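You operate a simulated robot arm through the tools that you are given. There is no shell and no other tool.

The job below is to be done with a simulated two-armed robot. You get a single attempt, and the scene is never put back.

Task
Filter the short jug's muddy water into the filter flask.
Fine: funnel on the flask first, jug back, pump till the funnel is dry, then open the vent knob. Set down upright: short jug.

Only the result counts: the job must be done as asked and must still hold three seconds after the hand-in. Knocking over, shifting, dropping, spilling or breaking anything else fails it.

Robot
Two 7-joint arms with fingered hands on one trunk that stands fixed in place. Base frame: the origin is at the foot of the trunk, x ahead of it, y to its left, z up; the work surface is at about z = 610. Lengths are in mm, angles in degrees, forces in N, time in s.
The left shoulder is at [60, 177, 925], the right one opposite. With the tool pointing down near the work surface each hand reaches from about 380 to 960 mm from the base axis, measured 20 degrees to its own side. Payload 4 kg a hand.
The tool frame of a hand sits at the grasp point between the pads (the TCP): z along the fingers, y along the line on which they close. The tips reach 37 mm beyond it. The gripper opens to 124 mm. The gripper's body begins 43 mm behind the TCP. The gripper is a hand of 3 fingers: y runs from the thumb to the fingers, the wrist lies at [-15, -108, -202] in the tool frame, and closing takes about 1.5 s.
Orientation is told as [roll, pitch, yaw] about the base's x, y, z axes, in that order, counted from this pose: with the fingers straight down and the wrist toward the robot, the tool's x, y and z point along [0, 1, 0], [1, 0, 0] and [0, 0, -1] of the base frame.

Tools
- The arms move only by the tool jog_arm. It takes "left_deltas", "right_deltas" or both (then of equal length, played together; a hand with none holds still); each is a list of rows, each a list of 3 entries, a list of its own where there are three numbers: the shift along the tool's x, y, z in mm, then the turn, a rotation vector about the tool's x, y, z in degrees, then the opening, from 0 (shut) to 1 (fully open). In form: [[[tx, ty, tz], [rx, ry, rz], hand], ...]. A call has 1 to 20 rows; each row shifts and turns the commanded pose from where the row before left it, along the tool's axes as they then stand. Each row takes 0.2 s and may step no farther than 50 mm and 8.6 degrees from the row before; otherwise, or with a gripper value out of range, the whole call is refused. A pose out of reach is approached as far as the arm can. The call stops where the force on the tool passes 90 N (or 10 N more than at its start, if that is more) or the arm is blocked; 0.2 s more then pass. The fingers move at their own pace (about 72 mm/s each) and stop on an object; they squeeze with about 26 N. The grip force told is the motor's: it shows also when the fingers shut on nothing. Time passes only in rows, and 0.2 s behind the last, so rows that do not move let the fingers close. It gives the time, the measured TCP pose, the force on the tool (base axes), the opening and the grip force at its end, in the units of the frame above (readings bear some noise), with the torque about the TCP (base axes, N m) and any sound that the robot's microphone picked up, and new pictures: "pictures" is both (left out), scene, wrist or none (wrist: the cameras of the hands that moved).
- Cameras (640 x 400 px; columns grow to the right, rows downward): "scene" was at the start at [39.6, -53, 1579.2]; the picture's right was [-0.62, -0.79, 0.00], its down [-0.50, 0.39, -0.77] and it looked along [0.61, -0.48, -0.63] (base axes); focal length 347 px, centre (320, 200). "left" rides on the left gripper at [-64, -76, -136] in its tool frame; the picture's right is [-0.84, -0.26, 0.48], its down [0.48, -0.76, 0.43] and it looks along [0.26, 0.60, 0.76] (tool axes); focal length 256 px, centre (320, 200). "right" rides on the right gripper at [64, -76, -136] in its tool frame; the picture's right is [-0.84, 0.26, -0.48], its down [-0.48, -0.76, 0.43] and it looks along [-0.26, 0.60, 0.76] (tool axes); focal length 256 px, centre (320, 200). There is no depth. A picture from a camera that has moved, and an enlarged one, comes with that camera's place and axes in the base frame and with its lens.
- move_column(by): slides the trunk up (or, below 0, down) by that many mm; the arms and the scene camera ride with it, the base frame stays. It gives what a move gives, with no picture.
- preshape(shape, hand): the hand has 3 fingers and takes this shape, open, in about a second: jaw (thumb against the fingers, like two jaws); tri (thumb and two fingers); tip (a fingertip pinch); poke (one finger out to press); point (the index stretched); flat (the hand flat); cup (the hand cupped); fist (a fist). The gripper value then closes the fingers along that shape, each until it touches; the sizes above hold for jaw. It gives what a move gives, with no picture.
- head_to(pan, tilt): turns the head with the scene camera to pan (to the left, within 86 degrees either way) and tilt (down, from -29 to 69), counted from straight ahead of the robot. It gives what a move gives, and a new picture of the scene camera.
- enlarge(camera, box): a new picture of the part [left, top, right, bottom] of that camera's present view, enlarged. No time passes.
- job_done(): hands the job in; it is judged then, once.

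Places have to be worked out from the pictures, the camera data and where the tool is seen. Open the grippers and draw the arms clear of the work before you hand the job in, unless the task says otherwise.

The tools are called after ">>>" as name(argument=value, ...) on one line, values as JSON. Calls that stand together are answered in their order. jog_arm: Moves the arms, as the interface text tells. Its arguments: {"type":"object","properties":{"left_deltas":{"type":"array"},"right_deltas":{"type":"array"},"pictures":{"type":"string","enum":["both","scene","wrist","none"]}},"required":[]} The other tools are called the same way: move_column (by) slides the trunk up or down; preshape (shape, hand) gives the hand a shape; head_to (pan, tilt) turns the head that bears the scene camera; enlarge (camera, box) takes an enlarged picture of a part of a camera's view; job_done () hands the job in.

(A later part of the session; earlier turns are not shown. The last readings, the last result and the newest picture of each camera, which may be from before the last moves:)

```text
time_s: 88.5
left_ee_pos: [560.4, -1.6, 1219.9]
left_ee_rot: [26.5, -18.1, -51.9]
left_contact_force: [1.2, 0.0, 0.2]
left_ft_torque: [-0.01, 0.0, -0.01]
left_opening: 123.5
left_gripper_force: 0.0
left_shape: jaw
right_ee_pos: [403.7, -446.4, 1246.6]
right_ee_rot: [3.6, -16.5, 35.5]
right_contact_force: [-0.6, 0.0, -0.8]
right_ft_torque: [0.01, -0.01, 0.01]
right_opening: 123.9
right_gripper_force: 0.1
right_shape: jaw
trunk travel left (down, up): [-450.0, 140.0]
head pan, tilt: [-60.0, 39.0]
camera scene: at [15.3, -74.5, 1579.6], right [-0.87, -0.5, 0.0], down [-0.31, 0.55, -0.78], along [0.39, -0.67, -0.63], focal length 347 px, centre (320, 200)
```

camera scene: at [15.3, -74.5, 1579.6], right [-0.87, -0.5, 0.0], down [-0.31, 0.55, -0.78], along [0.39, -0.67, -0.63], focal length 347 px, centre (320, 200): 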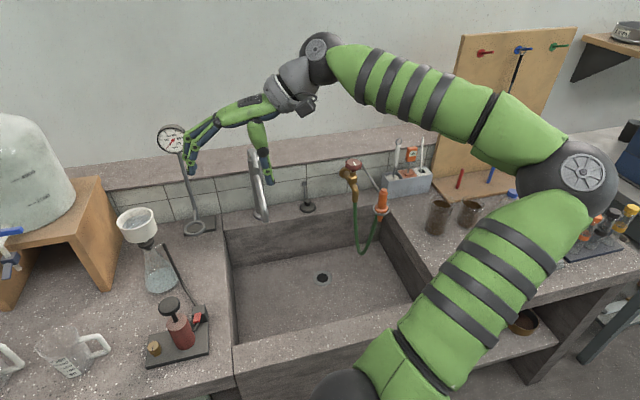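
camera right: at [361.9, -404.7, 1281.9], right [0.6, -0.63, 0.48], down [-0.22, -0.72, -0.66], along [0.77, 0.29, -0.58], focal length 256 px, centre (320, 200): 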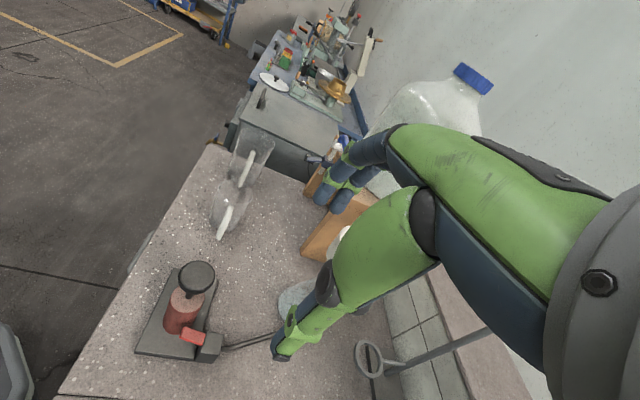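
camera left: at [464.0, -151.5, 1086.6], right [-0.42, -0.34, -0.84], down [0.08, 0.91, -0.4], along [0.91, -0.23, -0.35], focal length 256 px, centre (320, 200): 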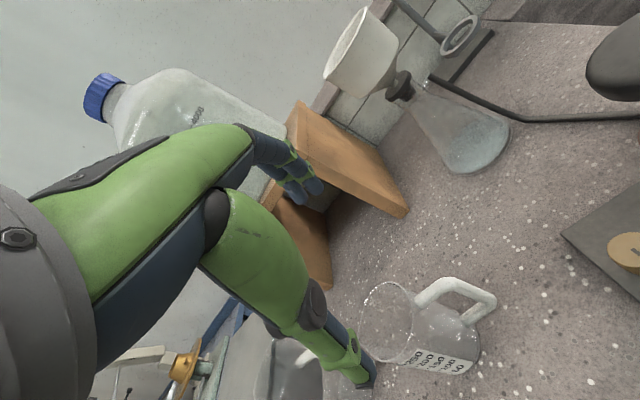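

Everything on the right side stands in place. Now I'll use the left arm for the pump: straighten the hand so its closed fingers point straight down, and move it over the pump knob.

>>> head_to(pan=-38, tilt=42)

>>> jog_arm(left_deltas=[[[0, 0, 0], [0, -7.83, -2.85], 0.8], [[0, 0, 0], [0, -7.83, -2.85], 0.6], [[0, 0, 0], [0, -7.83, -2.85], 0.4], [[-36.5, 10.5, 25.1], [0, 0, 0], 0.2], [[-36.5, 10.5, 25.1], [0, 0, 0], 0], [[-36.5, 10.5, 25.1], [0, 0, 0], 0], [[-36.5, 10.5, 25.1], [0, 0, 0], 0], [[-36.5, 10.5, 25.1], [0, 0, 0], 0], [[-36.5, 10.5, 25.1], [0, 0, 0], 0], [[0, 0, 0], [0, 0, 0], 0]], pictures="both")

>>> enlarge(camera="left", box=[240, 150, 480, 390])

```text
time_s: 89.3
left_ee_pos: [559.3, -0.9, 1221.3]
left_ee_rot: [26.6, -18.1, -51.9]
left_contact_force: [-0.8, 0.5, -0.8]
left_ft_torque: [-0.03, 0.02, 0.0]
left_opening: 123.9
left_gripper_force: 0.1
left_shape: jaw
right_ee_pos: [401.3, -448.7, 1245.9]
right_ee_rot: [3.5, -16.4, 35.5]
right_contact_force: [-1.0, -0.6, -0.1]
right_ft_torque: [0.02, -0.06, 0.0]
right_opening: 123.7
right_gripper_force: 0.0
right_shape: jaw
trunk travel left (down, up): [-450.0, 140.0]
head pan, tilt: [-38.0, 42.0]
camera scene: at [38.0, -51.8, 1575.2], right [-0.62, -0.79, 0.0], down [-0.53, 0.41, -0.74], along [0.59, -0.46, -0.67], focal length 347 px, centre (320, 200)
```

scene: 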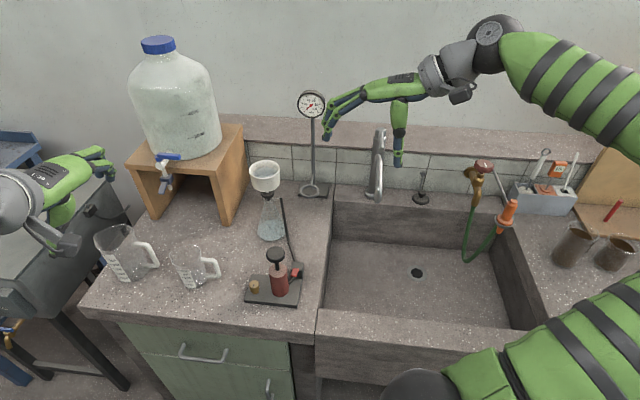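

```text
time_s: 91.5
left_ee_pos: [491.9, -235.8, 1101.6]
left_ee_rot: [0.1, -20.1, -43.1]
left_contact_force: [0.4, 0.2, 1.3]
left_ft_torque: [0.0, 0.01, 0.01]
left_opening: 0.0
left_gripper_force: 26.0
left_shape: jaw
right_ee_pos: [402.4, -446.4, 1247.2]
right_ee_rot: [3.6, -16.3, 35.5]
right_contact_force: [0.2, 0.1, -0.3]
right_ft_torque: [0.0, -0.02, 0.03]
right_opening: 123.7
right_gripper_force: 0.0
right_shape: jaw
trunk travel left (down, up): [-450.0, 140.0]
head pan, tilt: [-38.0, 42.0]
camera scene: at [38.2, -51.3, 1575.2], right [-0.62, -0.79, 0.0], down [-0.53, 0.41, -0.74], along [0.59, -0.46, -0.67], focal length 347 px, centre (320, 200)
camera left: at [363.4, -200.0, 1203.5], right [-0.63, -0.56, -0.54], down [-0.08, 0.74, -0.67], along [0.78, -0.37, -0.51], focal length 256 px, centre (320, 200)
```

scene: 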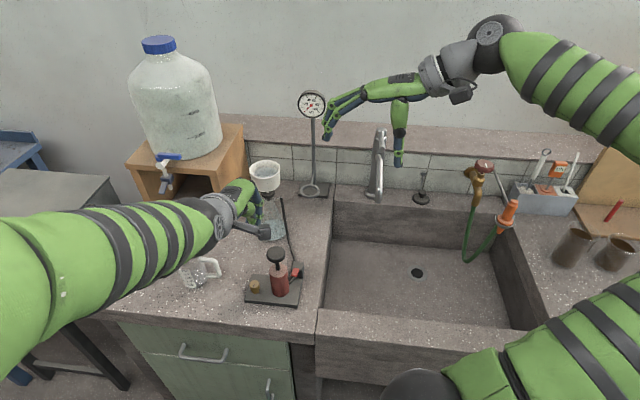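
left: 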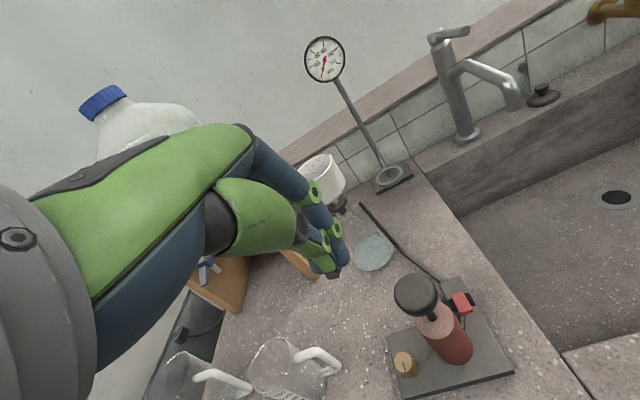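

```text
1.67 times, centred on (360, 270) of left
camera zoom: at [363.4, -200.0, 1203.5], right [-0.63, -0.56, -0.54], down [-0.08, 0.74, -0.67], along [0.78, -0.37, -0.51], focal length 427 px, centre (253, 83)
```

zoom: 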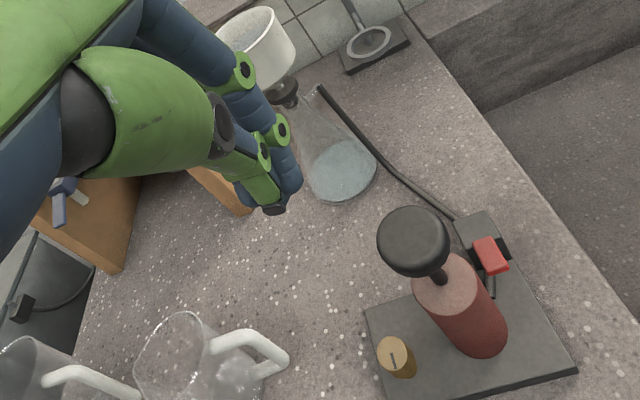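

The left camera puts the pump knob at (493,-281) and my closed fingertips roughly 36 mm below the TCP. I'll position the tips just above the knob.

>>> jog_arm(left_deltas=[[[-10.6, -2.8, 29.7], [0, 0, 0], 0], [[-10.6, -2.8, 29.7], [0, 0, 0], 0], [[-10.6, -2.8, 29.7], [0, 0, 0], 0], [[0, 0, 0], [0, 0, 0], 0]], pictures="both")

>>> enlarge(camera="left", box=[240, 170, 440, 370])

>>> enlarge(camera="scene", box=[220, 190, 330, 320])

>>> enlarge(camera="right", box=[100, 200, 320, 400])

```text
time_s: 92.5
left_ee_pos: [485.3, -275.9, 1013.2]
left_ee_rot: [0.1, -20.1, -43.1]
left_contact_force: [0.2, -0.2, 0.2]
left_ft_torque: [-0.02, -0.02, -0.03]
left_opening: 0.0
left_gripper_force: 25.4
left_shape: jaw
right_ee_pos: [401.3, -446.5, 1247.0]
right_ee_rot: [3.5, -16.4, 35.5]
right_contact_force: [-0.4, 0.3, -0.6]
right_ft_torque: [0.02, 0.03, -0.01]
right_opening: 123.6
right_gripper_force: 0.0
right_shape: jaw
trunk travel left (down, up): [-450.0, 140.0]
head pan, tilt: [-38.0, 42.0]
camera scene: at [38.1, -51.6, 1575.2], right [-0.62, -0.79, 0.0], down [-0.53, 0.41, -0.74], along [0.59, -0.46, -0.67], focal length 347 px, centre (320, 200)
camera left: at [357.5, -239.6, 1117.0], right [-0.63, -0.56, -0.54], down [-0.08, 0.74, -0.67], along [0.77, -0.37, -0.51], focal length 256 px, centre (320, 200)
```

scene: 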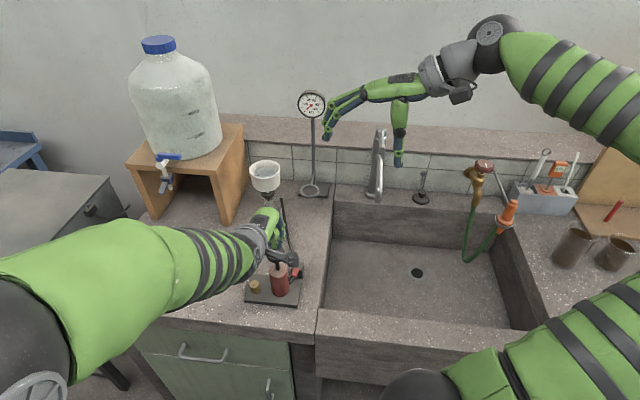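
left: 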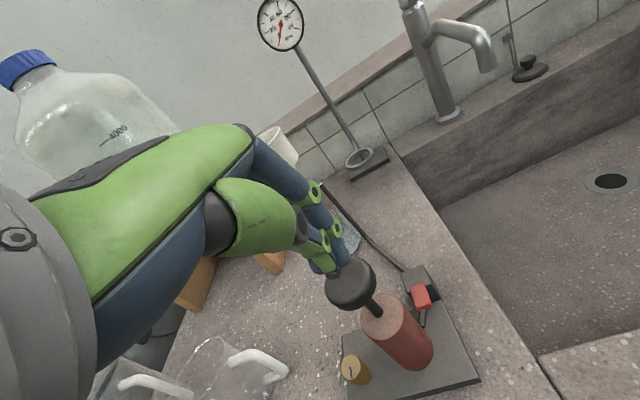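

```text
2.00 times, centred on (340, 270) of left
camera zoom: at [357.5, -239.6, 1117.0], right [-0.63, -0.56, -0.54], down [-0.08, 0.74, -0.67], along [0.77, -0.37, -0.51], focal length 512 px, centre (280, 60)
```

zoom: 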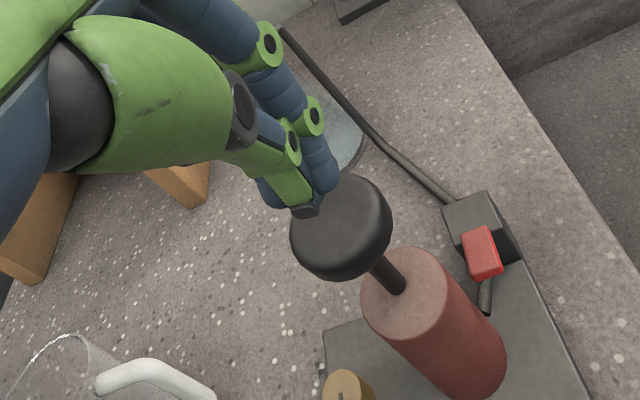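

```text
3.08 times, centred on (275, 255) of scene
camera zoom: at [38.1, -51.6, 1575.2], right [-0.62, -0.79, 0.0], down [-0.53, 0.41, -0.74], along [0.59, -0.46, -0.67], focal length 1068 px, centre (458, 31)
```

zoom: 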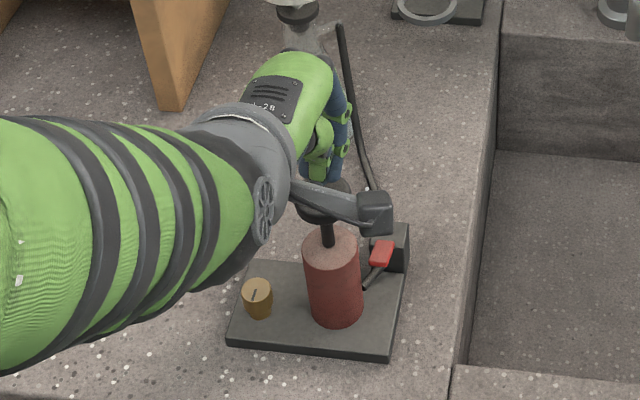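

```text
2.00 times, centred on (210, 300) of right
camera zoom: at [277.8, -466.2, 1360.5], right [0.6, -0.63, 0.48], down [-0.22, -0.72, -0.66], along [0.76, 0.29, -0.58], focal length 512 px, centre (540, 0)
```

zoom: 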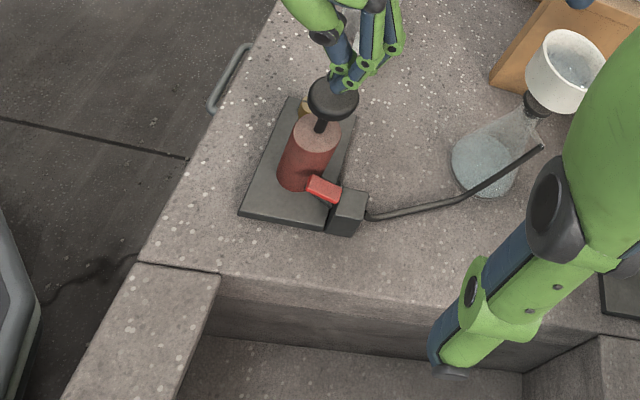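

The fingertips are about 15 mm above the knob's center. I'll lower until contact.

>>> jog_arm(left_deltas=[[[0, -3.4, 9.4], [0, 0, 0], 0], [[0, -1.4, 3.8], [0, 0, 0], 0], [[0, 0, 0], [0, 0, 0], 0]], pictures="none")

>>> enlarge(camera="left", box=[240, 170, 440, 370])

```text
time_s: 93.3
left_ee_pos: [485.2, -275.0, 1001.0]
left_ee_rot: [0.1, -20.1, -43.2]
left_contact_force: [-0.6, 0.9, 0.4]
left_ft_torque: [0.0, 0.03, -0.05]
left_opening: 0.0
left_gripper_force: 26.6
left_shape: jaw
right_ee_pos: [401.8, -448.0, 1246.8]
right_ee_rot: [3.4, -16.4, 35.5]
right_contact_force: [-0.9, 0.4, -0.4]
right_ft_torque: [0.0, 0.02, 0.02]
right_opening: 123.7
right_gripper_force: 0.2
right_shape: jaw
trunk travel left (down, up): [-450.0, 140.0]
head pan, tilt: [-38.0, 42.0]
```

```text
2.00 times, centred on (340, 270) of left
camera zoom: at [358.1, -239.8, 1103.1], right [-0.63, -0.56, -0.54], down [-0.08, 0.74, -0.67], along [0.77, -0.37, -0.51], focal length 512 px, centre (280, 60)
```

zoom: 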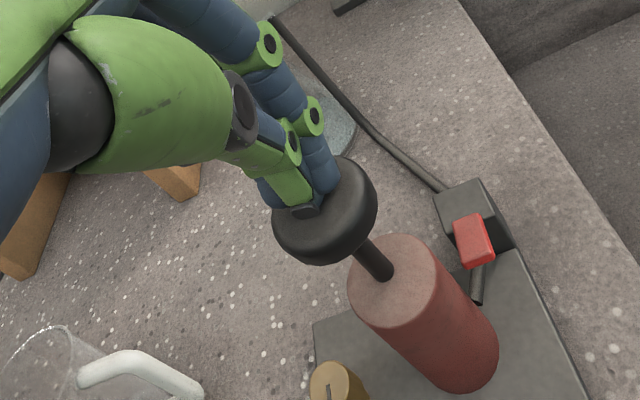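

The tips are over the knob. I'll nudge 3 mm to center and press down 12 mm, reading the force.

>>> jog_arm(left_deltas=[[[-2.8, 0, 0], [0, 0, 0], 0], [[0, -1.4, 3.8], [0, 0, 0], 0], [[0, -1.4, 3.8], [0, 0, 0], 0], [[0, -1.4, 3.8], [0, 0, 0], 0], [[0, 0, 0], [0, 0, 0], 0]], pictures="none")

>>> enlarge(camera="left", box=[240, 170, 440, 370])

>>> enlarge(camera="scene", box=[230, 80, 340, 210])

```text
time_s: 94.5
left_ee_pos: [484.6, -277.5, 989.1]
left_ee_rot: [0.1, -20.1, -43.2]
left_contact_force: [0.1, -1.0, 2.6]
left_ft_torque: [-0.02, -0.02, -0.01]
left_opening: 0.0
left_gripper_force: 26.1
left_shape: jaw
right_ee_pos: [402.6, -446.8, 1245.5]
right_ee_rot: [3.4, -16.4, 35.5]
right_contact_force: [-0.9, 0.3, 0.2]
right_ft_torque: [0.02, -0.01, 0.01]
right_opening: 123.7
right_gripper_force: 0.0
right_shape: jaw
trunk travel left (down, up): [-450.0, 140.0]
head pan, tilt: [-38.0, 42.0]
```

```text
2.00 times, centred on (340, 270) of left
camera zoom: at [356.1, -241.3, 1090.9], right [-0.63, -0.56, -0.54], down [-0.08, 0.74, -0.67], along [0.77, -0.38, -0.51], focal length 512 px, centre (280, 60)
```

zoom: 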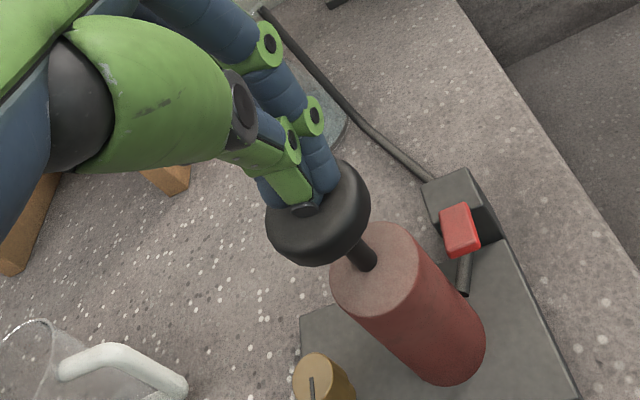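

```text
3.08 times, centred on (285, 145) of scene
camera zoom: at [38.1, -51.8, 1575.2], right [-0.62, -0.79, 0.0], down [-0.53, 0.41, -0.74], along [0.59, -0.46, -0.67], focal length 1068 px, centre (428, 369)
```

zoom: 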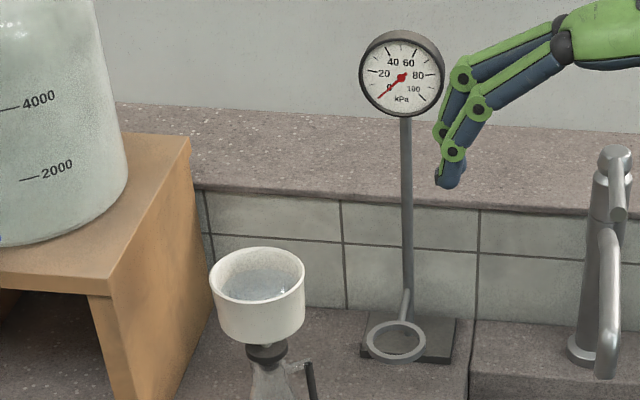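

The knob moves with only about 3 N. I'll press on to the bottom of the stroke.

>>> jog_arm(left_deltas=[[[0, -2.05, 5.64], [0, 0, 0], 0], [[0, -2.05, 5.64], [0, 0, 0], 0], [[0, -2.05, 5.64], [0, 0, 0], 0], [[0, 0, 0], [0, 0, 0], 0]], pictures="none")

>>> enlarge(camera="left", box=[240, 170, 440, 370])

>>> enlarge(camera="scene", box=[230, 80, 340, 210])

```text
time_s: 95.5
left_ee_pos: [486.1, -277.9, 971.5]
left_ee_rot: [0.2, -20.1, -43.2]
left_contact_force: [-0.5, 0.7, 5.2]
left_ft_torque: [0.03, 0.01, 0.0]
left_opening: 0.4
left_gripper_force: 25.9
left_shape: jaw
right_ee_pos: [401.5, -447.7, 1246.5]
right_ee_rot: [3.6, -16.4, 35.5]
right_contact_force: [0.3, -0.6, -0.9]
right_ft_torque: [-0.02, 0.02, -0.02]
right_opening: 123.5
right_gripper_force: 0.0
right_shape: jaw
trunk travel left (down, up): [-450.0, 140.0]
head pan, tilt: [-38.0, 42.0]
```

```text
2.00 times, centred on (340, 270) of left
camera zoom: at [356.0, -241.4, 1073.1], right [-0.63, -0.56, -0.54], down [-0.08, 0.74, -0.67], along [0.78, -0.38, -0.51], focal length 512 px, centre (280, 60)
```

zoom: 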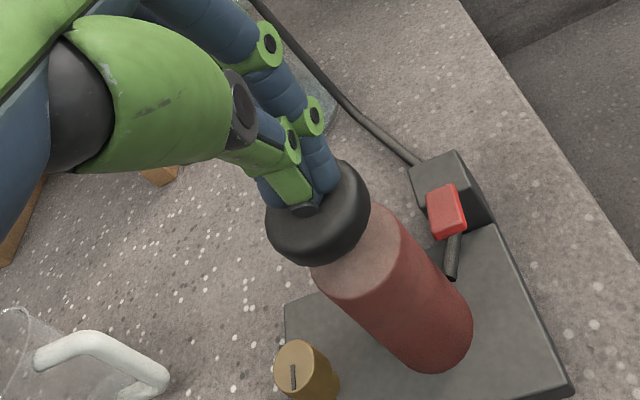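

```text
3.08 times, centred on (285, 145) of scene
camera zoom: at [37.8, -51.5, 1575.2], right [-0.62, -0.79, 0.0], down [-0.53, 0.41, -0.74], along [0.59, -0.46, -0.67], focal length 1068 px, centre (428, 369)
```

zoom: 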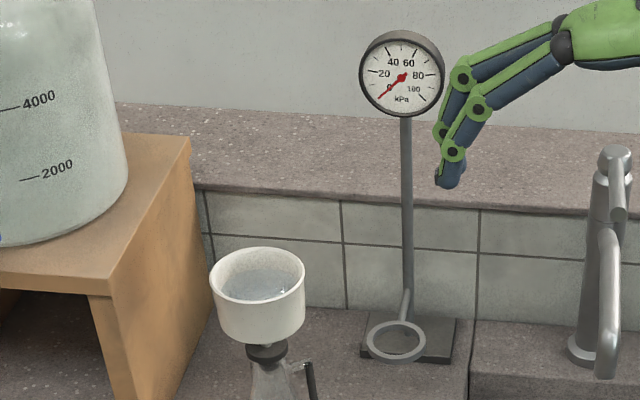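

The knob is nearly at the cylinder top. I'll finish the stroke and then rise to see whether the knob springs back.

>>> jog_arm(left_deltas=[[[0, -1.4, 3.8], [0, 0, 0], 0], [[0, -1.0, 2.8], [0, 0, 0], 0], [[0, 0, 0], [0, 0, 0], 0]], pictures="none")

>>> enlarge(camera="scene", box=[230, 80, 340, 210])

>>> jog_arm(left_deltas=[[[0, 4.1, -11.3], [0, 0, 0], 0], [[0, 4.1, -11.3], [0, 0, 0], 0], [[0, 4.1, -11.3], [0, 0, 0], 0], [[0, 0, 0], [0, 0, 0], 0]], pictures="none")

>>> enlarge(camera="left", box=[240, 170, 440, 370])

>>> enlarge(camera="scene", box=[230, 80, 340, 210])

```text
time_s: 96.3
left_ee_pos: [484.1, -277.1, 965.0]
left_ee_rot: [0.1, -20.2, -43.0]
left_contact_force: [-1.3, 2.2, 12.0]
left_ft_torque: [0.01, 0.08, 0.05]
left_opening: 0.1
left_gripper_force: 26.1
left_shape: jaw
right_ee_pos: [400.4, -446.3, 1247.9]
right_ee_rot: [3.5, -16.5, 35.5]
right_contact_force: [-0.3, -0.5, 0.9]
right_ft_torque: [0.02, -0.01, 0.02]
right_opening: 123.8
right_gripper_force: 0.0
right_shape: jaw
trunk travel left (down, up): [-450.0, 140.0]
head pan, tilt: [-38.0, 42.0]
```

```text
3.08 times, centred on (285, 145) of scene
camera zoom: at [37.4, -51.2, 1575.3], right [-0.62, -0.79, 0.0], down [-0.53, 0.41, -0.74], along [0.59, -0.46, -0.67], focal length 1068 px, centre (428, 369)
```

zoom: 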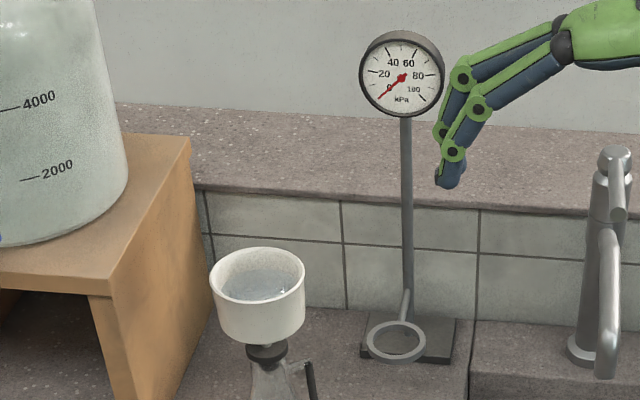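

```text
time_s: 97.3
left_ee_pos: [483.7, -277.0, 998.9]
left_ee_rot: [0.2, -19.9, -43.3]
left_contact_force: [0.0, -1.0, 0.6]
left_ft_torque: [0.0, 0.0, 0.01]
left_opening: 0.0
left_gripper_force: 25.9
left_shape: jaw
right_ee_pos: [402.4, -446.4, 1246.0]
right_ee_rot: [3.4, -16.3, 35.5]
right_contact_force: [-0.3, 0.8, -0.1]
right_ft_torque: [-0.03, -0.02, 0.01]
right_opening: 124.0
right_gripper_force: 0.0
right_shape: jaw
trunk travel left (down, up): [-450.0, 140.0]
head pan, tilt: [-38.0, 42.0]
```

```text
2.00 times, centred on (340, 270) of left
camera zoom: at [356.3, -241.4, 1101.9], right [-0.63, -0.56, -0.54], down [-0.08, 0.74, -0.67], along [0.77, -0.37, -0.51], focal length 512 px, centre (280, 60)
```

zoom: 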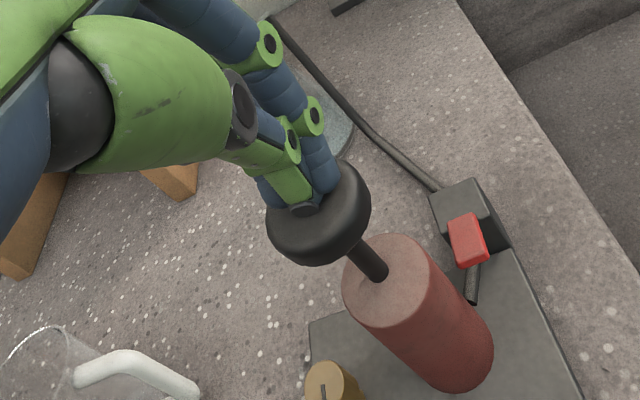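

```text
3.08 times, centred on (285, 145) of scene
camera zoom: at [38.1, -51.8, 1575.1], right [-0.62, -0.79, 0.0], down [-0.53, 0.41, -0.74], along [0.59, -0.46, -0.67], focal length 1068 px, centre (428, 369)
```

zoom: 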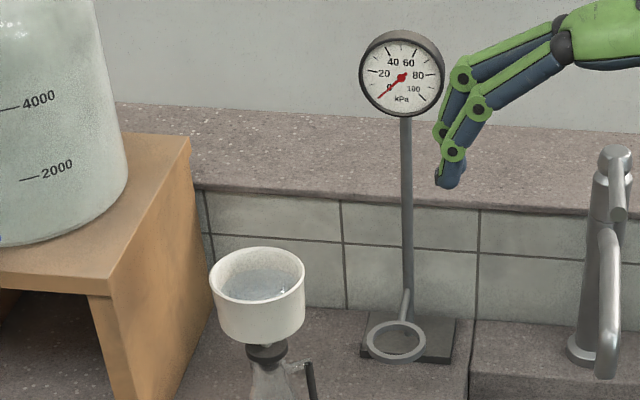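

The knob springs back by itself, but the gauge still reads zero after one stroke. I'll look closely at the red lever, the block and the vent knob.

>>> enlarge(camera="left", box=[360, 240, 460, 340])

>>> enlarge(camera="right", box=[200, 220, 290, 330])

>>> enlarge(camera="scene", box=[235, 250, 315, 320])

>>> enlarge(camera="scene", box=[290, 80, 335, 120])

```text
4.00 times, centred on (410, 290) of left
camera zoom: at [356.3, -241.4, 1101.9], right [-0.63, -0.56, -0.54], down [-0.08, 0.74, -0.67], along [0.77, -0.37, -0.51], focal length 1024 px, centre (-40, -160)
```

zoom: 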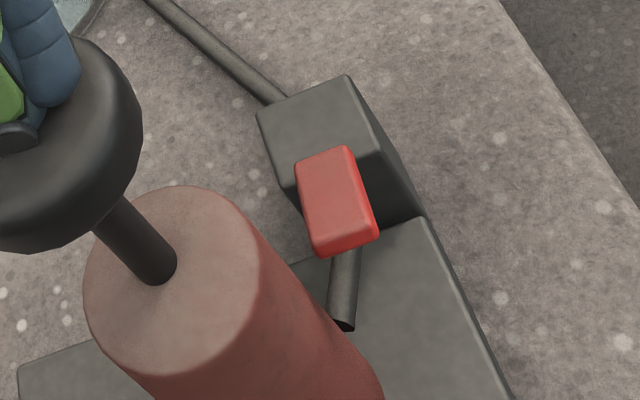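

```text
3.64 times, centred on (245, 275) of right
camera zoom: at [277.8, -466.4, 1360.4], right [0.6, -0.63, 0.48], down [-0.22, -0.72, -0.66], along [0.76, 0.29, -0.58], focal length 931 px, centre (593, -73)
```

zoom: 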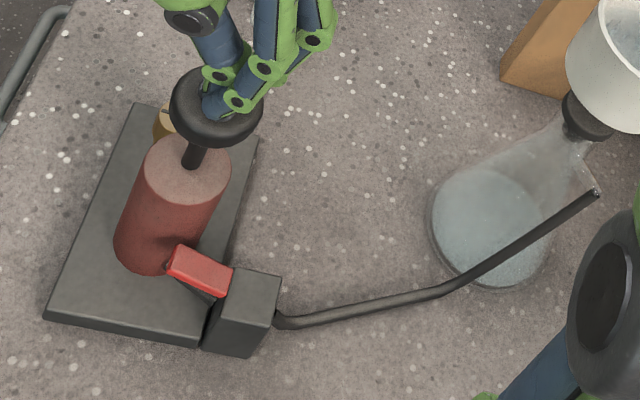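

```text
5.71 times, centred on (275, 285) of scene
camera zoom: at [38.1, -51.8, 1575.1], right [-0.62, -0.79, 0.0], down [-0.53, 0.41, -0.74], along [0.59, -0.46, -0.67], focal length 1984 px, centre (577, -286)
```

zoom: 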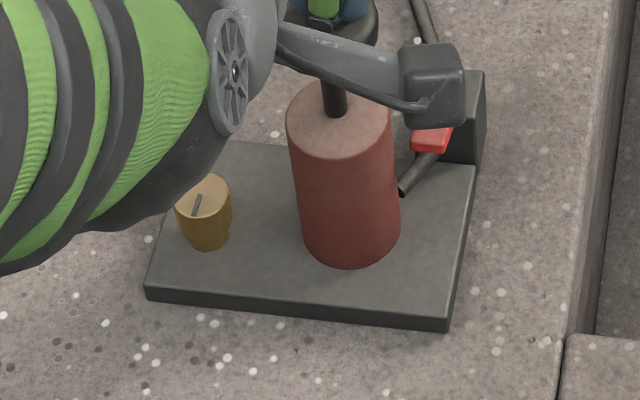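

```text
10.00 times, centred on (312, 100) of scene
camera zoom: at [38.1, -51.8, 1575.1], right [-0.62, -0.79, 0.0], down [-0.53, 0.41, -0.74], along [0.59, -0.46, -0.67], focal length 3471 px, centre (395, 1200)
```

zoom: 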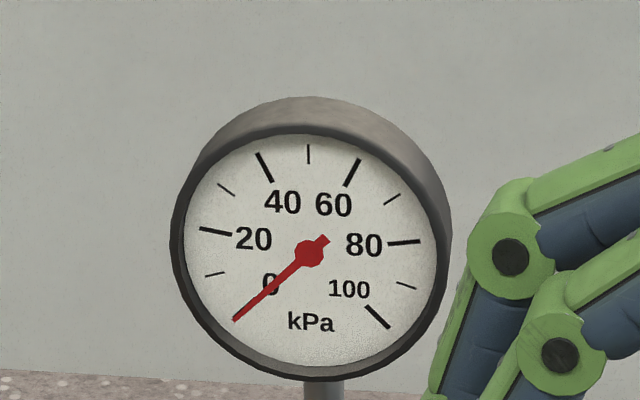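

The gauge is at zero, so perhaps several brisk strokes are needed. I'll do four quick full strokes and check the gauge right after.

>>> jog_arm(left_deltas=[[[0, -5.8, 16], [0, 0, 0], 0], [[0, -5.8, 16], [0, 0, 0], 0], [[0, 5.8, -16], [0, 0, 0], 0], [[0, 5.8, -16], [0, 0, 0], 0], [[0, -5.8, 16], [0, 0, 0], 0], [[0, -5.8, 16], [0, 0, 0], 0], [[0, 5.8, -16], [0, 0, 0], 0], [[0, 5.8, -16], [0, 0, 0], 0], [[0, -5.8, 16], [0, 0, 0], 0], [[0, -5.8, 16], [0, 0, 0], 0], [[0, 5.8, -16], [0, 0, 0], 0], [[0, 5.8, -16], [0, 0, 0], 0], [[0, -5.8, 16], [0, 0, 0], 0], [[0, -5.8, 16], [0, 0, 0], 0], [[0, 5.8, -16], [0, 0, 0], 0], [[0, 5.8, -16], [0, 0, 0], 0]], pictures="none")

>>> enlarge(camera="scene", box=[230, 80, 340, 210])

>>> enlarge(camera="left", box=[240, 170, 440, 370])

```text
time_s: 100.7
left_ee_pos: [483.0, -277.8, 998.4]
left_ee_rot: [0.2, -20.0, -43.2]
left_contact_force: [-0.1, 1.0, 0.6]
left_ft_torque: [0.0, -0.01, 0.02]
left_opening: 0.0
left_gripper_force: 25.9
left_shape: jaw
right_ee_pos: [402.8, -446.6, 1246.5]
right_ee_rot: [3.6, -16.4, 35.5]
right_contact_force: [-0.2, -0.8, 0.2]
right_ft_torque: [0.0, -0.01, 0.03]
right_opening: 124.1
right_gripper_force: 0.1
right_shape: jaw
trunk travel left (down, up): [-450.0, 140.0]
head pan, tilt: [-38.0, 42.0]
```

```text
3.08 times, centred on (285, 145) of scene
camera zoom: at [37.9, -51.7, 1575.1], right [-0.62, -0.79, 0.0], down [-0.53, 0.41, -0.74], along [0.59, -0.46, -0.67], focal length 1068 px, centre (428, 369)
```

zoom: 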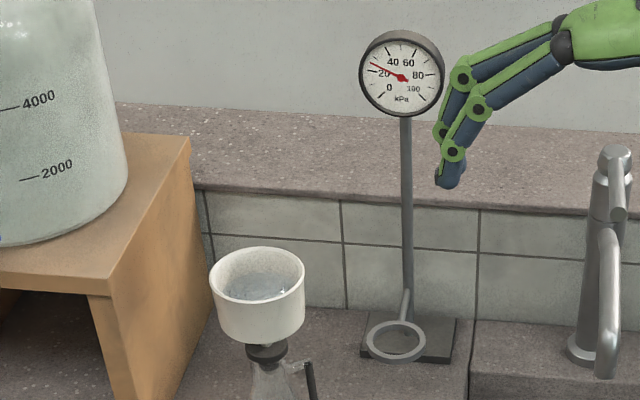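

```text
2.00 times, centred on (340, 270) of left
camera zoom: at [355.8, -241.5, 1102.0], right [-0.63, -0.56, -0.54], down [-0.08, 0.74, -0.67], along [0.77, -0.37, -0.51], focal length 512 px, centre (280, 60)
```

zoom: 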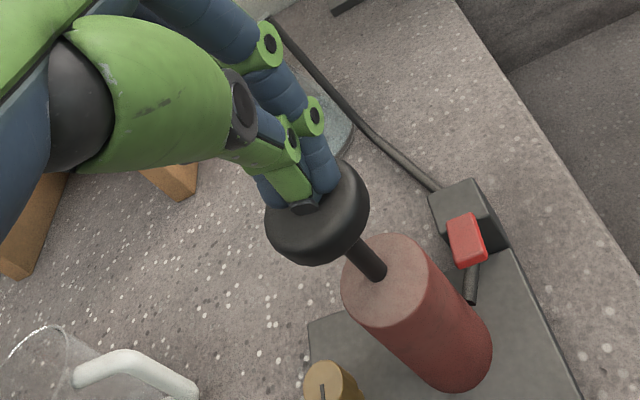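

The gauge now reads about 25 kPa, so pumping works. I'll keep pumping with five strokes per call.

>>> jog_arm(left_deltas=[[[0, -5.8, 16], [0, 0, 0], 0], [[0, -5.8, 16], [0, 0, 0], 0], [[0, 5.8, -16], [0, 0, 0], 0], [[0, 5.8, -16], [0, 0, 0], 0], [[0, -5.8, 16], [0, 0, 0], 0], [[0, -5.8, 16], [0, 0, 0], 0], [[0, 5.8, -16], [0, 0, 0], 0], [[0, 5.8, -16], [0, 0, 0], 0], [[0, -5.8, 16], [0, 0, 0], 0], [[0, -5.8, 16], [0, 0, 0], 0], [[0, 5.8, -16], [0, 0, 0], 0], [[0, 5.8, -16], [0, 0, 0], 0], [[0, -5.8, 16], [0, 0, 0], 0], [[0, -5.8, 16], [0, 0, 0], 0], [[0, 5.8, -16], [0, 0, 0], 0], [[0, 5.8, -16], [0, 0, 0], 0]], pictures="none")

>>> enlarge(camera="scene", box=[230, 80, 340, 210])

>>> enlarge(camera="left", box=[240, 120, 440, 320])

```text
time_s: 104.1
left_ee_pos: [484.9, -276.3, 999.7]
left_ee_rot: [0.2, -20.0, -42.9]
left_contact_force: [-0.7, -1.0, -0.3]
left_ft_torque: [0.01, 0.01, 0.0]
left_opening: 0.3
left_gripper_force: 26.2
left_shape: jaw
right_ee_pos: [402.5, -447.0, 1246.5]
right_ee_rot: [3.5, -16.4, 35.6]
right_contact_force: [-0.1, -0.3, -0.6]
right_ft_torque: [-0.01, 0.0, -0.01]
right_opening: 123.7
right_gripper_force: 0.0
right_shape: jaw
trunk travel left (down, up): [-450.0, 140.0]
head pan, tilt: [-38.0, 42.0]
```

```text
3.08 times, centred on (285, 145) of scene
camera zoom: at [37.9, -51.7, 1575.1], right [-0.62, -0.79, 0.0], down [-0.53, 0.41, -0.74], along [0.59, -0.46, -0.67], focal length 1068 px, centre (428, 369)
```

zoom: 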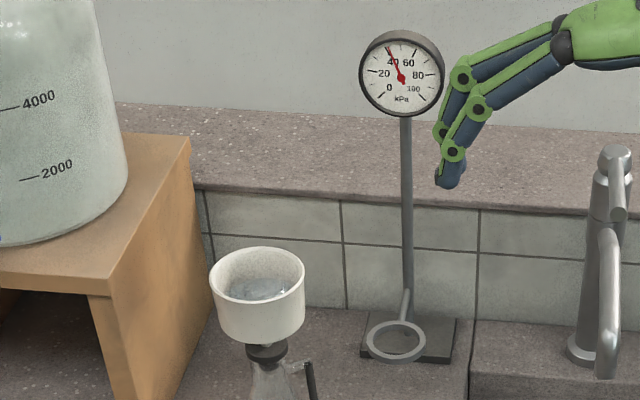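

```text
2.00 times, centred on (340, 220) of left
camera zoom: at [356.7, -241.0, 1102.1], right [-0.63, -0.56, -0.54], down [-0.08, 0.74, -0.67], along [0.77, -0.37, -0.51], focal length 512 px, centre (280, 160)
```

zoom: 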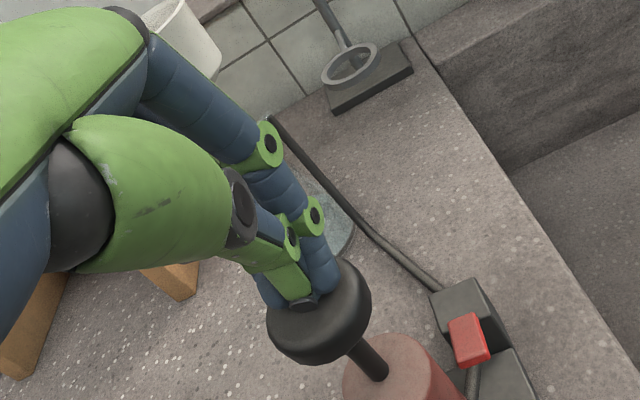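

The gauge is at about 42 kPa and the funnel's level is dropping. I'll wait 3 s at this vacuum to see the filtering rate.

>>> jog_arm(left_deltas=[[[0, 0, 0], [0, 0, 0], 0], [[0, 0, 0], [0, 0, 0], 0], [[0, 0, 0], [0, 0, 0], 0], [[0, 0, 0], [0, 0, 0], 0], [[0, 0, 0], [0, 0, 0], 0], [[0, 0, 0], [0, 0, 0], 0], [[0, 0, 0], [0, 0, 0], 0], [[0, 0, 0], [0, 0, 0], 0], [[0, 0, 0], [0, 0, 0], 0], [[0, 0, 0], [0, 0, 0], 0], [[0, 0, 0], [0, 0, 0], 0], [[0, 0, 0], [0, 0, 0], 0], [[0, 0, 0], [0, 0, 0], 0], [[0, 0, 0], [0, 0, 0], 0], [[0, 0, 0], [0, 0, 0], 0]], pictures="none")

>>> enlarge(camera="scene", box=[230, 80, 340, 210])

>>> enlarge(camera="scene", box=[240, 150, 300, 240])

```text
time_s: 107.3
left_ee_pos: [485.2, -276.4, 999.4]
left_ee_rot: [0.1, -20.1, -43.0]
left_contact_force: [0.1, 0.6, 0.2]
left_ft_torque: [0.01, 0.01, 0.01]
left_opening: 0.2
left_gripper_force: 25.5
left_shape: jaw
right_ee_pos: [402.3, -446.7, 1246.0]
right_ee_rot: [3.4, -16.4, 35.5]
right_contact_force: [-0.3, 0.9, 0.3]
right_ft_torque: [-0.05, 0.02, 0.01]
right_opening: 123.6
right_gripper_force: 0.1
right_shape: jaw
trunk travel left (down, up): [-450.0, 140.0]
head pan, tilt: [-38.0, 42.0]
```

```text
3.08 times, centred on (285, 145) of scene
camera zoom: at [38.2, -51.8, 1575.1], right [-0.62, -0.79, 0.0], down [-0.53, 0.41, -0.74], along [0.59, -0.46, -0.67], focal length 1068 px, centre (428, 369)
```

zoom: 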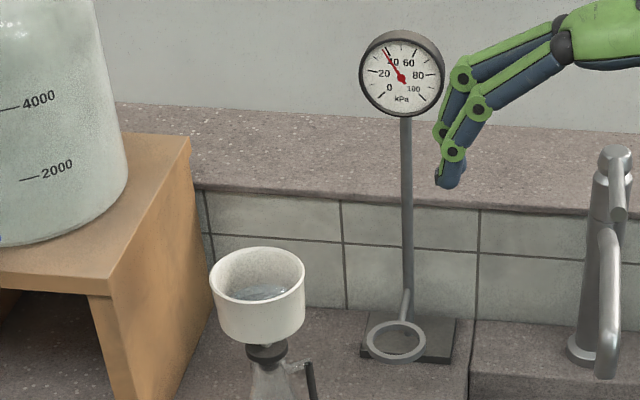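

```text
4.44 times, centred on (270, 195) of scene
camera zoom: at [38.2, -51.8, 1575.1], right [-0.62, -0.79, 0.0], down [-0.53, 0.41, -0.74], along [0.59, -0.46, -0.67], focal length 1543 px, centre (542, 222)
```

zoom: 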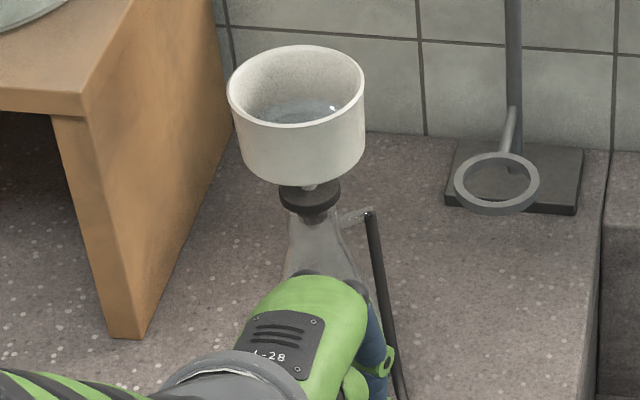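

The level is falling while the vacuum decays slowly. I'll add three more strokes and wait a little.

>>> jog_arm(left_deltas=[[[0, -5.8, 16], [0, 0, 0], 0], [[0, -5.8, 16], [0, 0, 0], 0], [[0, 5.8, -16], [0, 0, 0], 0], [[0, 5.8, -16], [0, 0, 0], 0], [[0, -5.8, 16], [0, 0, 0], 0], [[0, -5.8, 16], [0, 0, 0], 0], [[0, 5.8, -16], [0, 0, 0], 0], [[0, 5.8, -16], [0, 0, 0], 0], [[0, -5.8, 16], [0, 0, 0], 0], [[0, -5.8, 16], [0, 0, 0], 0], [[0, 5.8, -16], [0, 0, 0], 0], [[0, 5.8, -16], [0, 0, 0], 0], [[0, 0, 0], [0, 0, 0], 0], [[0, 0, 0], [0, 0, 0], 0], [[0, 0, 0], [0, 0, 0], 0], [[0, 0, 0], [0, 0, 0], 0], [[0, 0, 0], [0, 0, 0], 0], [[0, 0, 0], [0, 0, 0], 0], [[0, 0, 0], [0, 0, 0], 0], [[0, 0, 0], [0, 0, 0], 0]], pictures="none")

>>> enlarge(camera="scene", box=[230, 80, 340, 210])

>>> enlarge(camera="right", box=[200, 180, 330, 330])

```text
time_s: 111.5
left_ee_pos: [485.5, -278.6, 999.4]
left_ee_rot: [0.1, -20.0, -43.0]
left_contact_force: [0.4, 0.6, 0.5]
left_ft_torque: [-0.02, 0.0, -0.02]
left_opening: 0.2
left_gripper_force: 25.7
left_shape: jaw
right_ee_pos: [401.0, -447.3, 1246.5]
right_ee_rot: [3.4, -16.4, 35.3]
right_contact_force: [0.1, 0.4, 0.1]
right_ft_torque: [0.03, -0.01, 0.02]
right_opening: 123.8
right_gripper_force: 0.2
right_shape: jaw
trunk travel left (down, up): [-450.0, 140.0]
head pan, tilt: [-38.0, 42.0]
```

```text
3.08 times, centred on (285, 145) of scene
camera zoom: at [38.2, -51.8, 1575.1], right [-0.62, -0.79, 0.0], down [-0.53, 0.41, -0.74], along [0.59, -0.46, -0.67], focal length 1068 px, centre (428, 369)
```

zoom: 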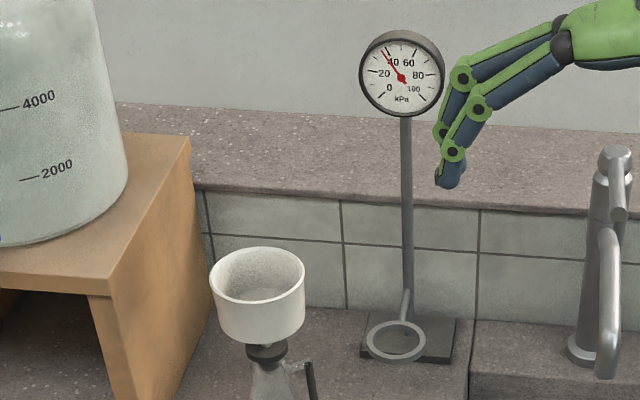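

```text
2.67 times, centred on (265, 255) of right
camera zoom: at [277.8, -466.4, 1360.4], right [0.6, -0.63, 0.48], down [-0.22, -0.72, -0.66], along [0.76, 0.29, -0.58], focal length 683 px, centre (467, 53)
```

zoom: 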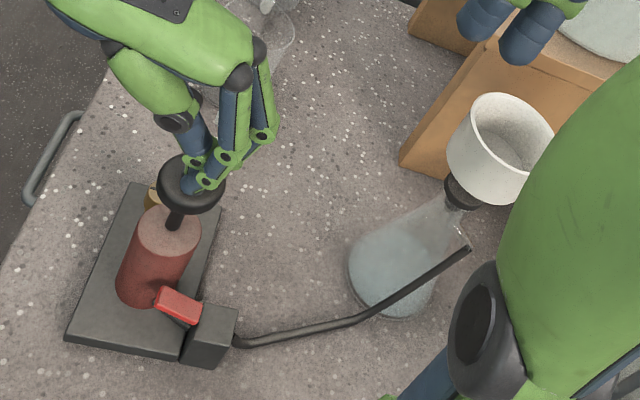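

The funnel appears dry now. I'll zoom in to be sure.

>>> enlarge(camera="scene", box=[248, 155, 282, 200])

>>> enlarge(camera="right", box=[270, 210, 320, 270])

```text
8.89 times, centred on (265, 178) of scene
camera zoom: at [38.2, -51.8, 1575.1], right [-0.62, -0.79, 0.0], down [-0.53, 0.41, -0.74], along [0.59, -0.46, -0.67], focal length 3086 px, centre (809, 400)
```

zoom: 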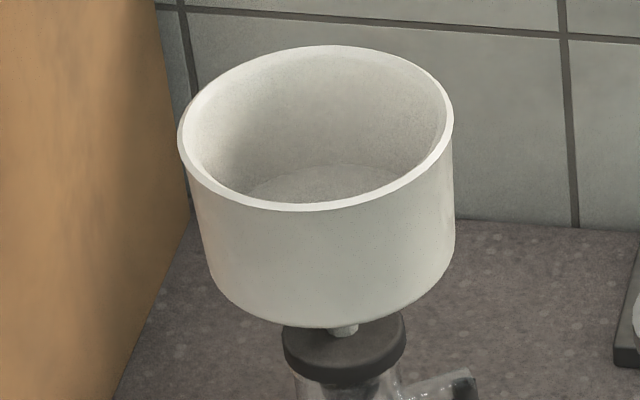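

```text
6.67 times, centred on (295, 240) of right
camera zoom: at [277.8, -466.4, 1360.4], right [0.6, -0.63, 0.48], down [-0.22, -0.72, -0.66], along [0.76, 0.29, -0.58], focal length 1707 px, centre (487, -67)
```

zoom: 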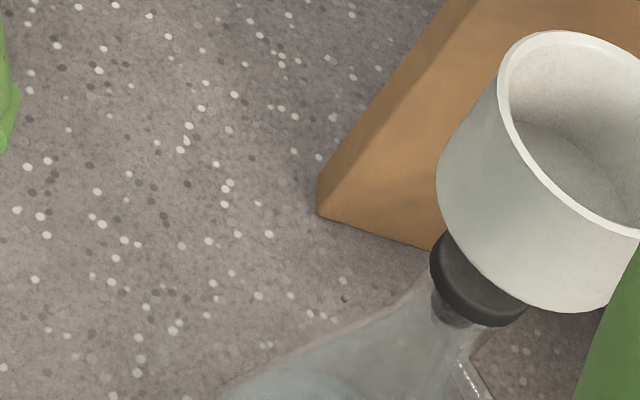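

It looks dry. I'll add two more strokes and a short wait to draw any residual film, then withdraw from the pump.

>>> jog_arm(left_deltas=[[[0, -5.8, 16], [0, 0, 0], 0], [[0, -5.8, 16], [0, 0, 0], 0], [[0, 5.8, -16], [0, 0, 0], 0], [[0, 5.8, -16], [0, 0, 0], 0], [[0, -5.8, 16], [0, 0, 0], 0], [[0, -5.8, 16], [0, 0, 0], 0], [[0, 5.8, -16], [0, 0, 0], 0], [[0, 5.8, -16], [0, 0, 0], 0], [[0, 0, 0], [0, 0, 0], 0], [[0, 0, 0], [0, 0, 0], 0], [[0, 0, 0], [0, 0, 0], 0], [[0, 0, 0], [0, 0, 0], 0], [[0, 10.3, -28.2], [0, 0, 0], 0], [[0, 10.3, -28.2], [0, 0, 0], 0], [[0, 0, 0], [0, 0, 0], 0]], pictures="both")

>>> enlarge(camera="scene", box=[230, 80, 340, 210])

>>> enlarge(camera="left", box=[300, 220, 460, 380])

>>> enlarge(camera="scene", box=[240, 260, 310, 320])

```text
time_s: 114.7
left_ee_pos: [484.2, -278.6, 1059.4]
left_ee_rot: [0.1, -20.1, -43.1]
left_contact_force: [0.1, 1.1, -0.2]
left_ft_torque: [0.03, 0.02, -0.02]
left_opening: 0.3
left_gripper_force: 26.2
left_shape: jaw
right_ee_pos: [401.1, -447.7, 1246.9]
right_ee_rot: [3.5, -16.5, 35.6]
right_contact_force: [0.2, 0.7, 0.4]
right_ft_torque: [0.01, -0.01, -0.04]
right_opening: 123.7
right_gripper_force: 0.0
right_shape: jaw
trunk travel left (down, up): [-450.0, 140.0]
head pan, tilt: [-38.0, 42.0]
camera scene: at [38.3, -51.8, 1575.1], right [-0.62, -0.79, 0.0], down [-0.53, 0.41, -0.74], along [0.59, -0.46, -0.67], focal length 347 px, centre (320, 200)
camera left: at [356.5, -242.1, 1162.7], right [-0.63, -0.56, -0.54], down [-0.08, 0.74, -0.67], along [0.77, -0.37, -0.51], focal length 256 px, centre (320, 200)
```

scene: 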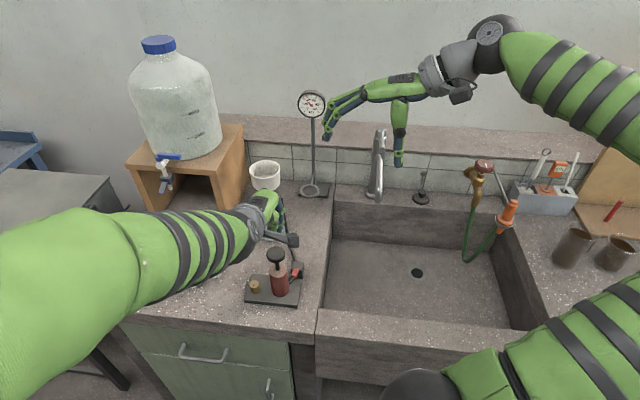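
left: 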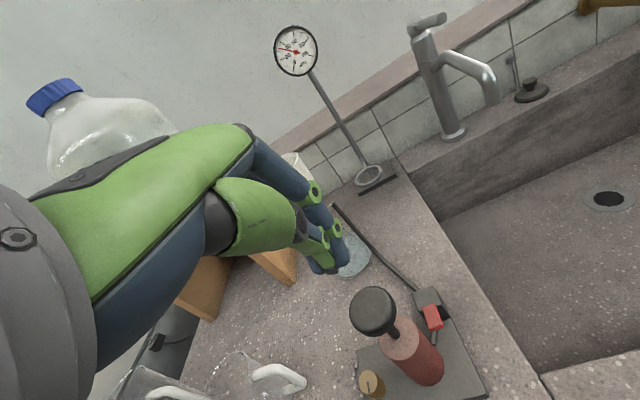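

```text
3.08 times, centred on (285, 145) of scene
camera zoom: at [38.3, -51.8, 1575.1], right [-0.62, -0.79, 0.0], down [-0.53, 0.41, -0.74], along [0.59, -0.46, -0.67], focal length 1068 px, centre (428, 369)
```

zoom: 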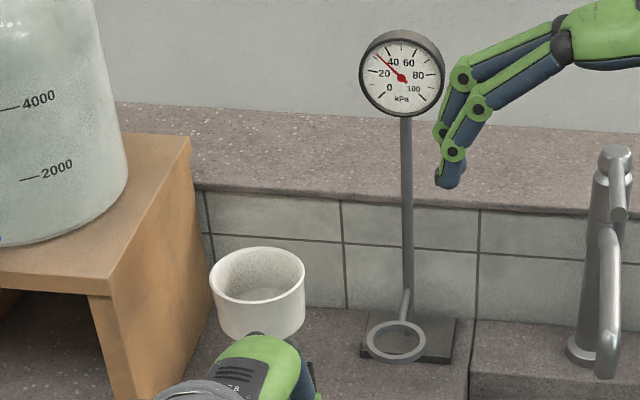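

```text
2.50 times, centred on (380, 300) of left
camera zoom: at [356.5, -242.1, 1162.7], right [-0.63, -0.56, -0.54], down [-0.08, 0.74, -0.67], along [0.77, -0.37, -0.51], focal length 640 px, centre (170, -50)
```

zoom: 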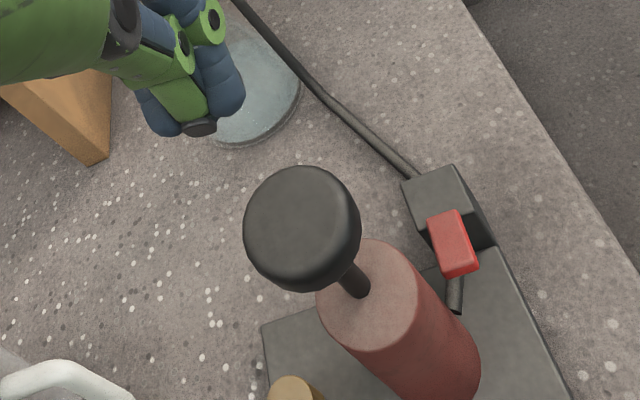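

```text
6.67 times, centred on (275, 290) of scene
camera zoom: at [38.3, -51.8, 1575.1], right [-0.62, -0.79, 0.0], down [-0.53, 0.41, -0.74], along [0.59, -0.46, -0.67], focal length 2314 px, centre (620, -400)
```

zoom: 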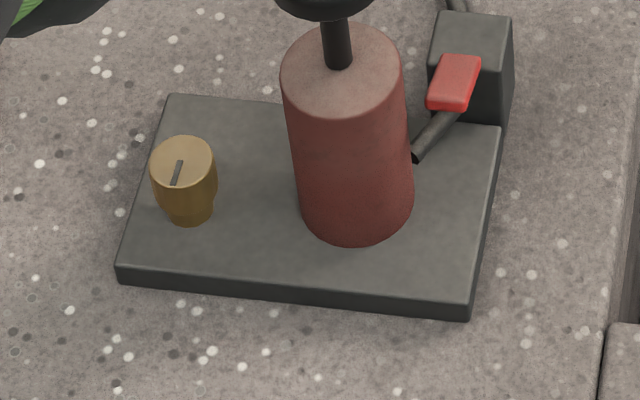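

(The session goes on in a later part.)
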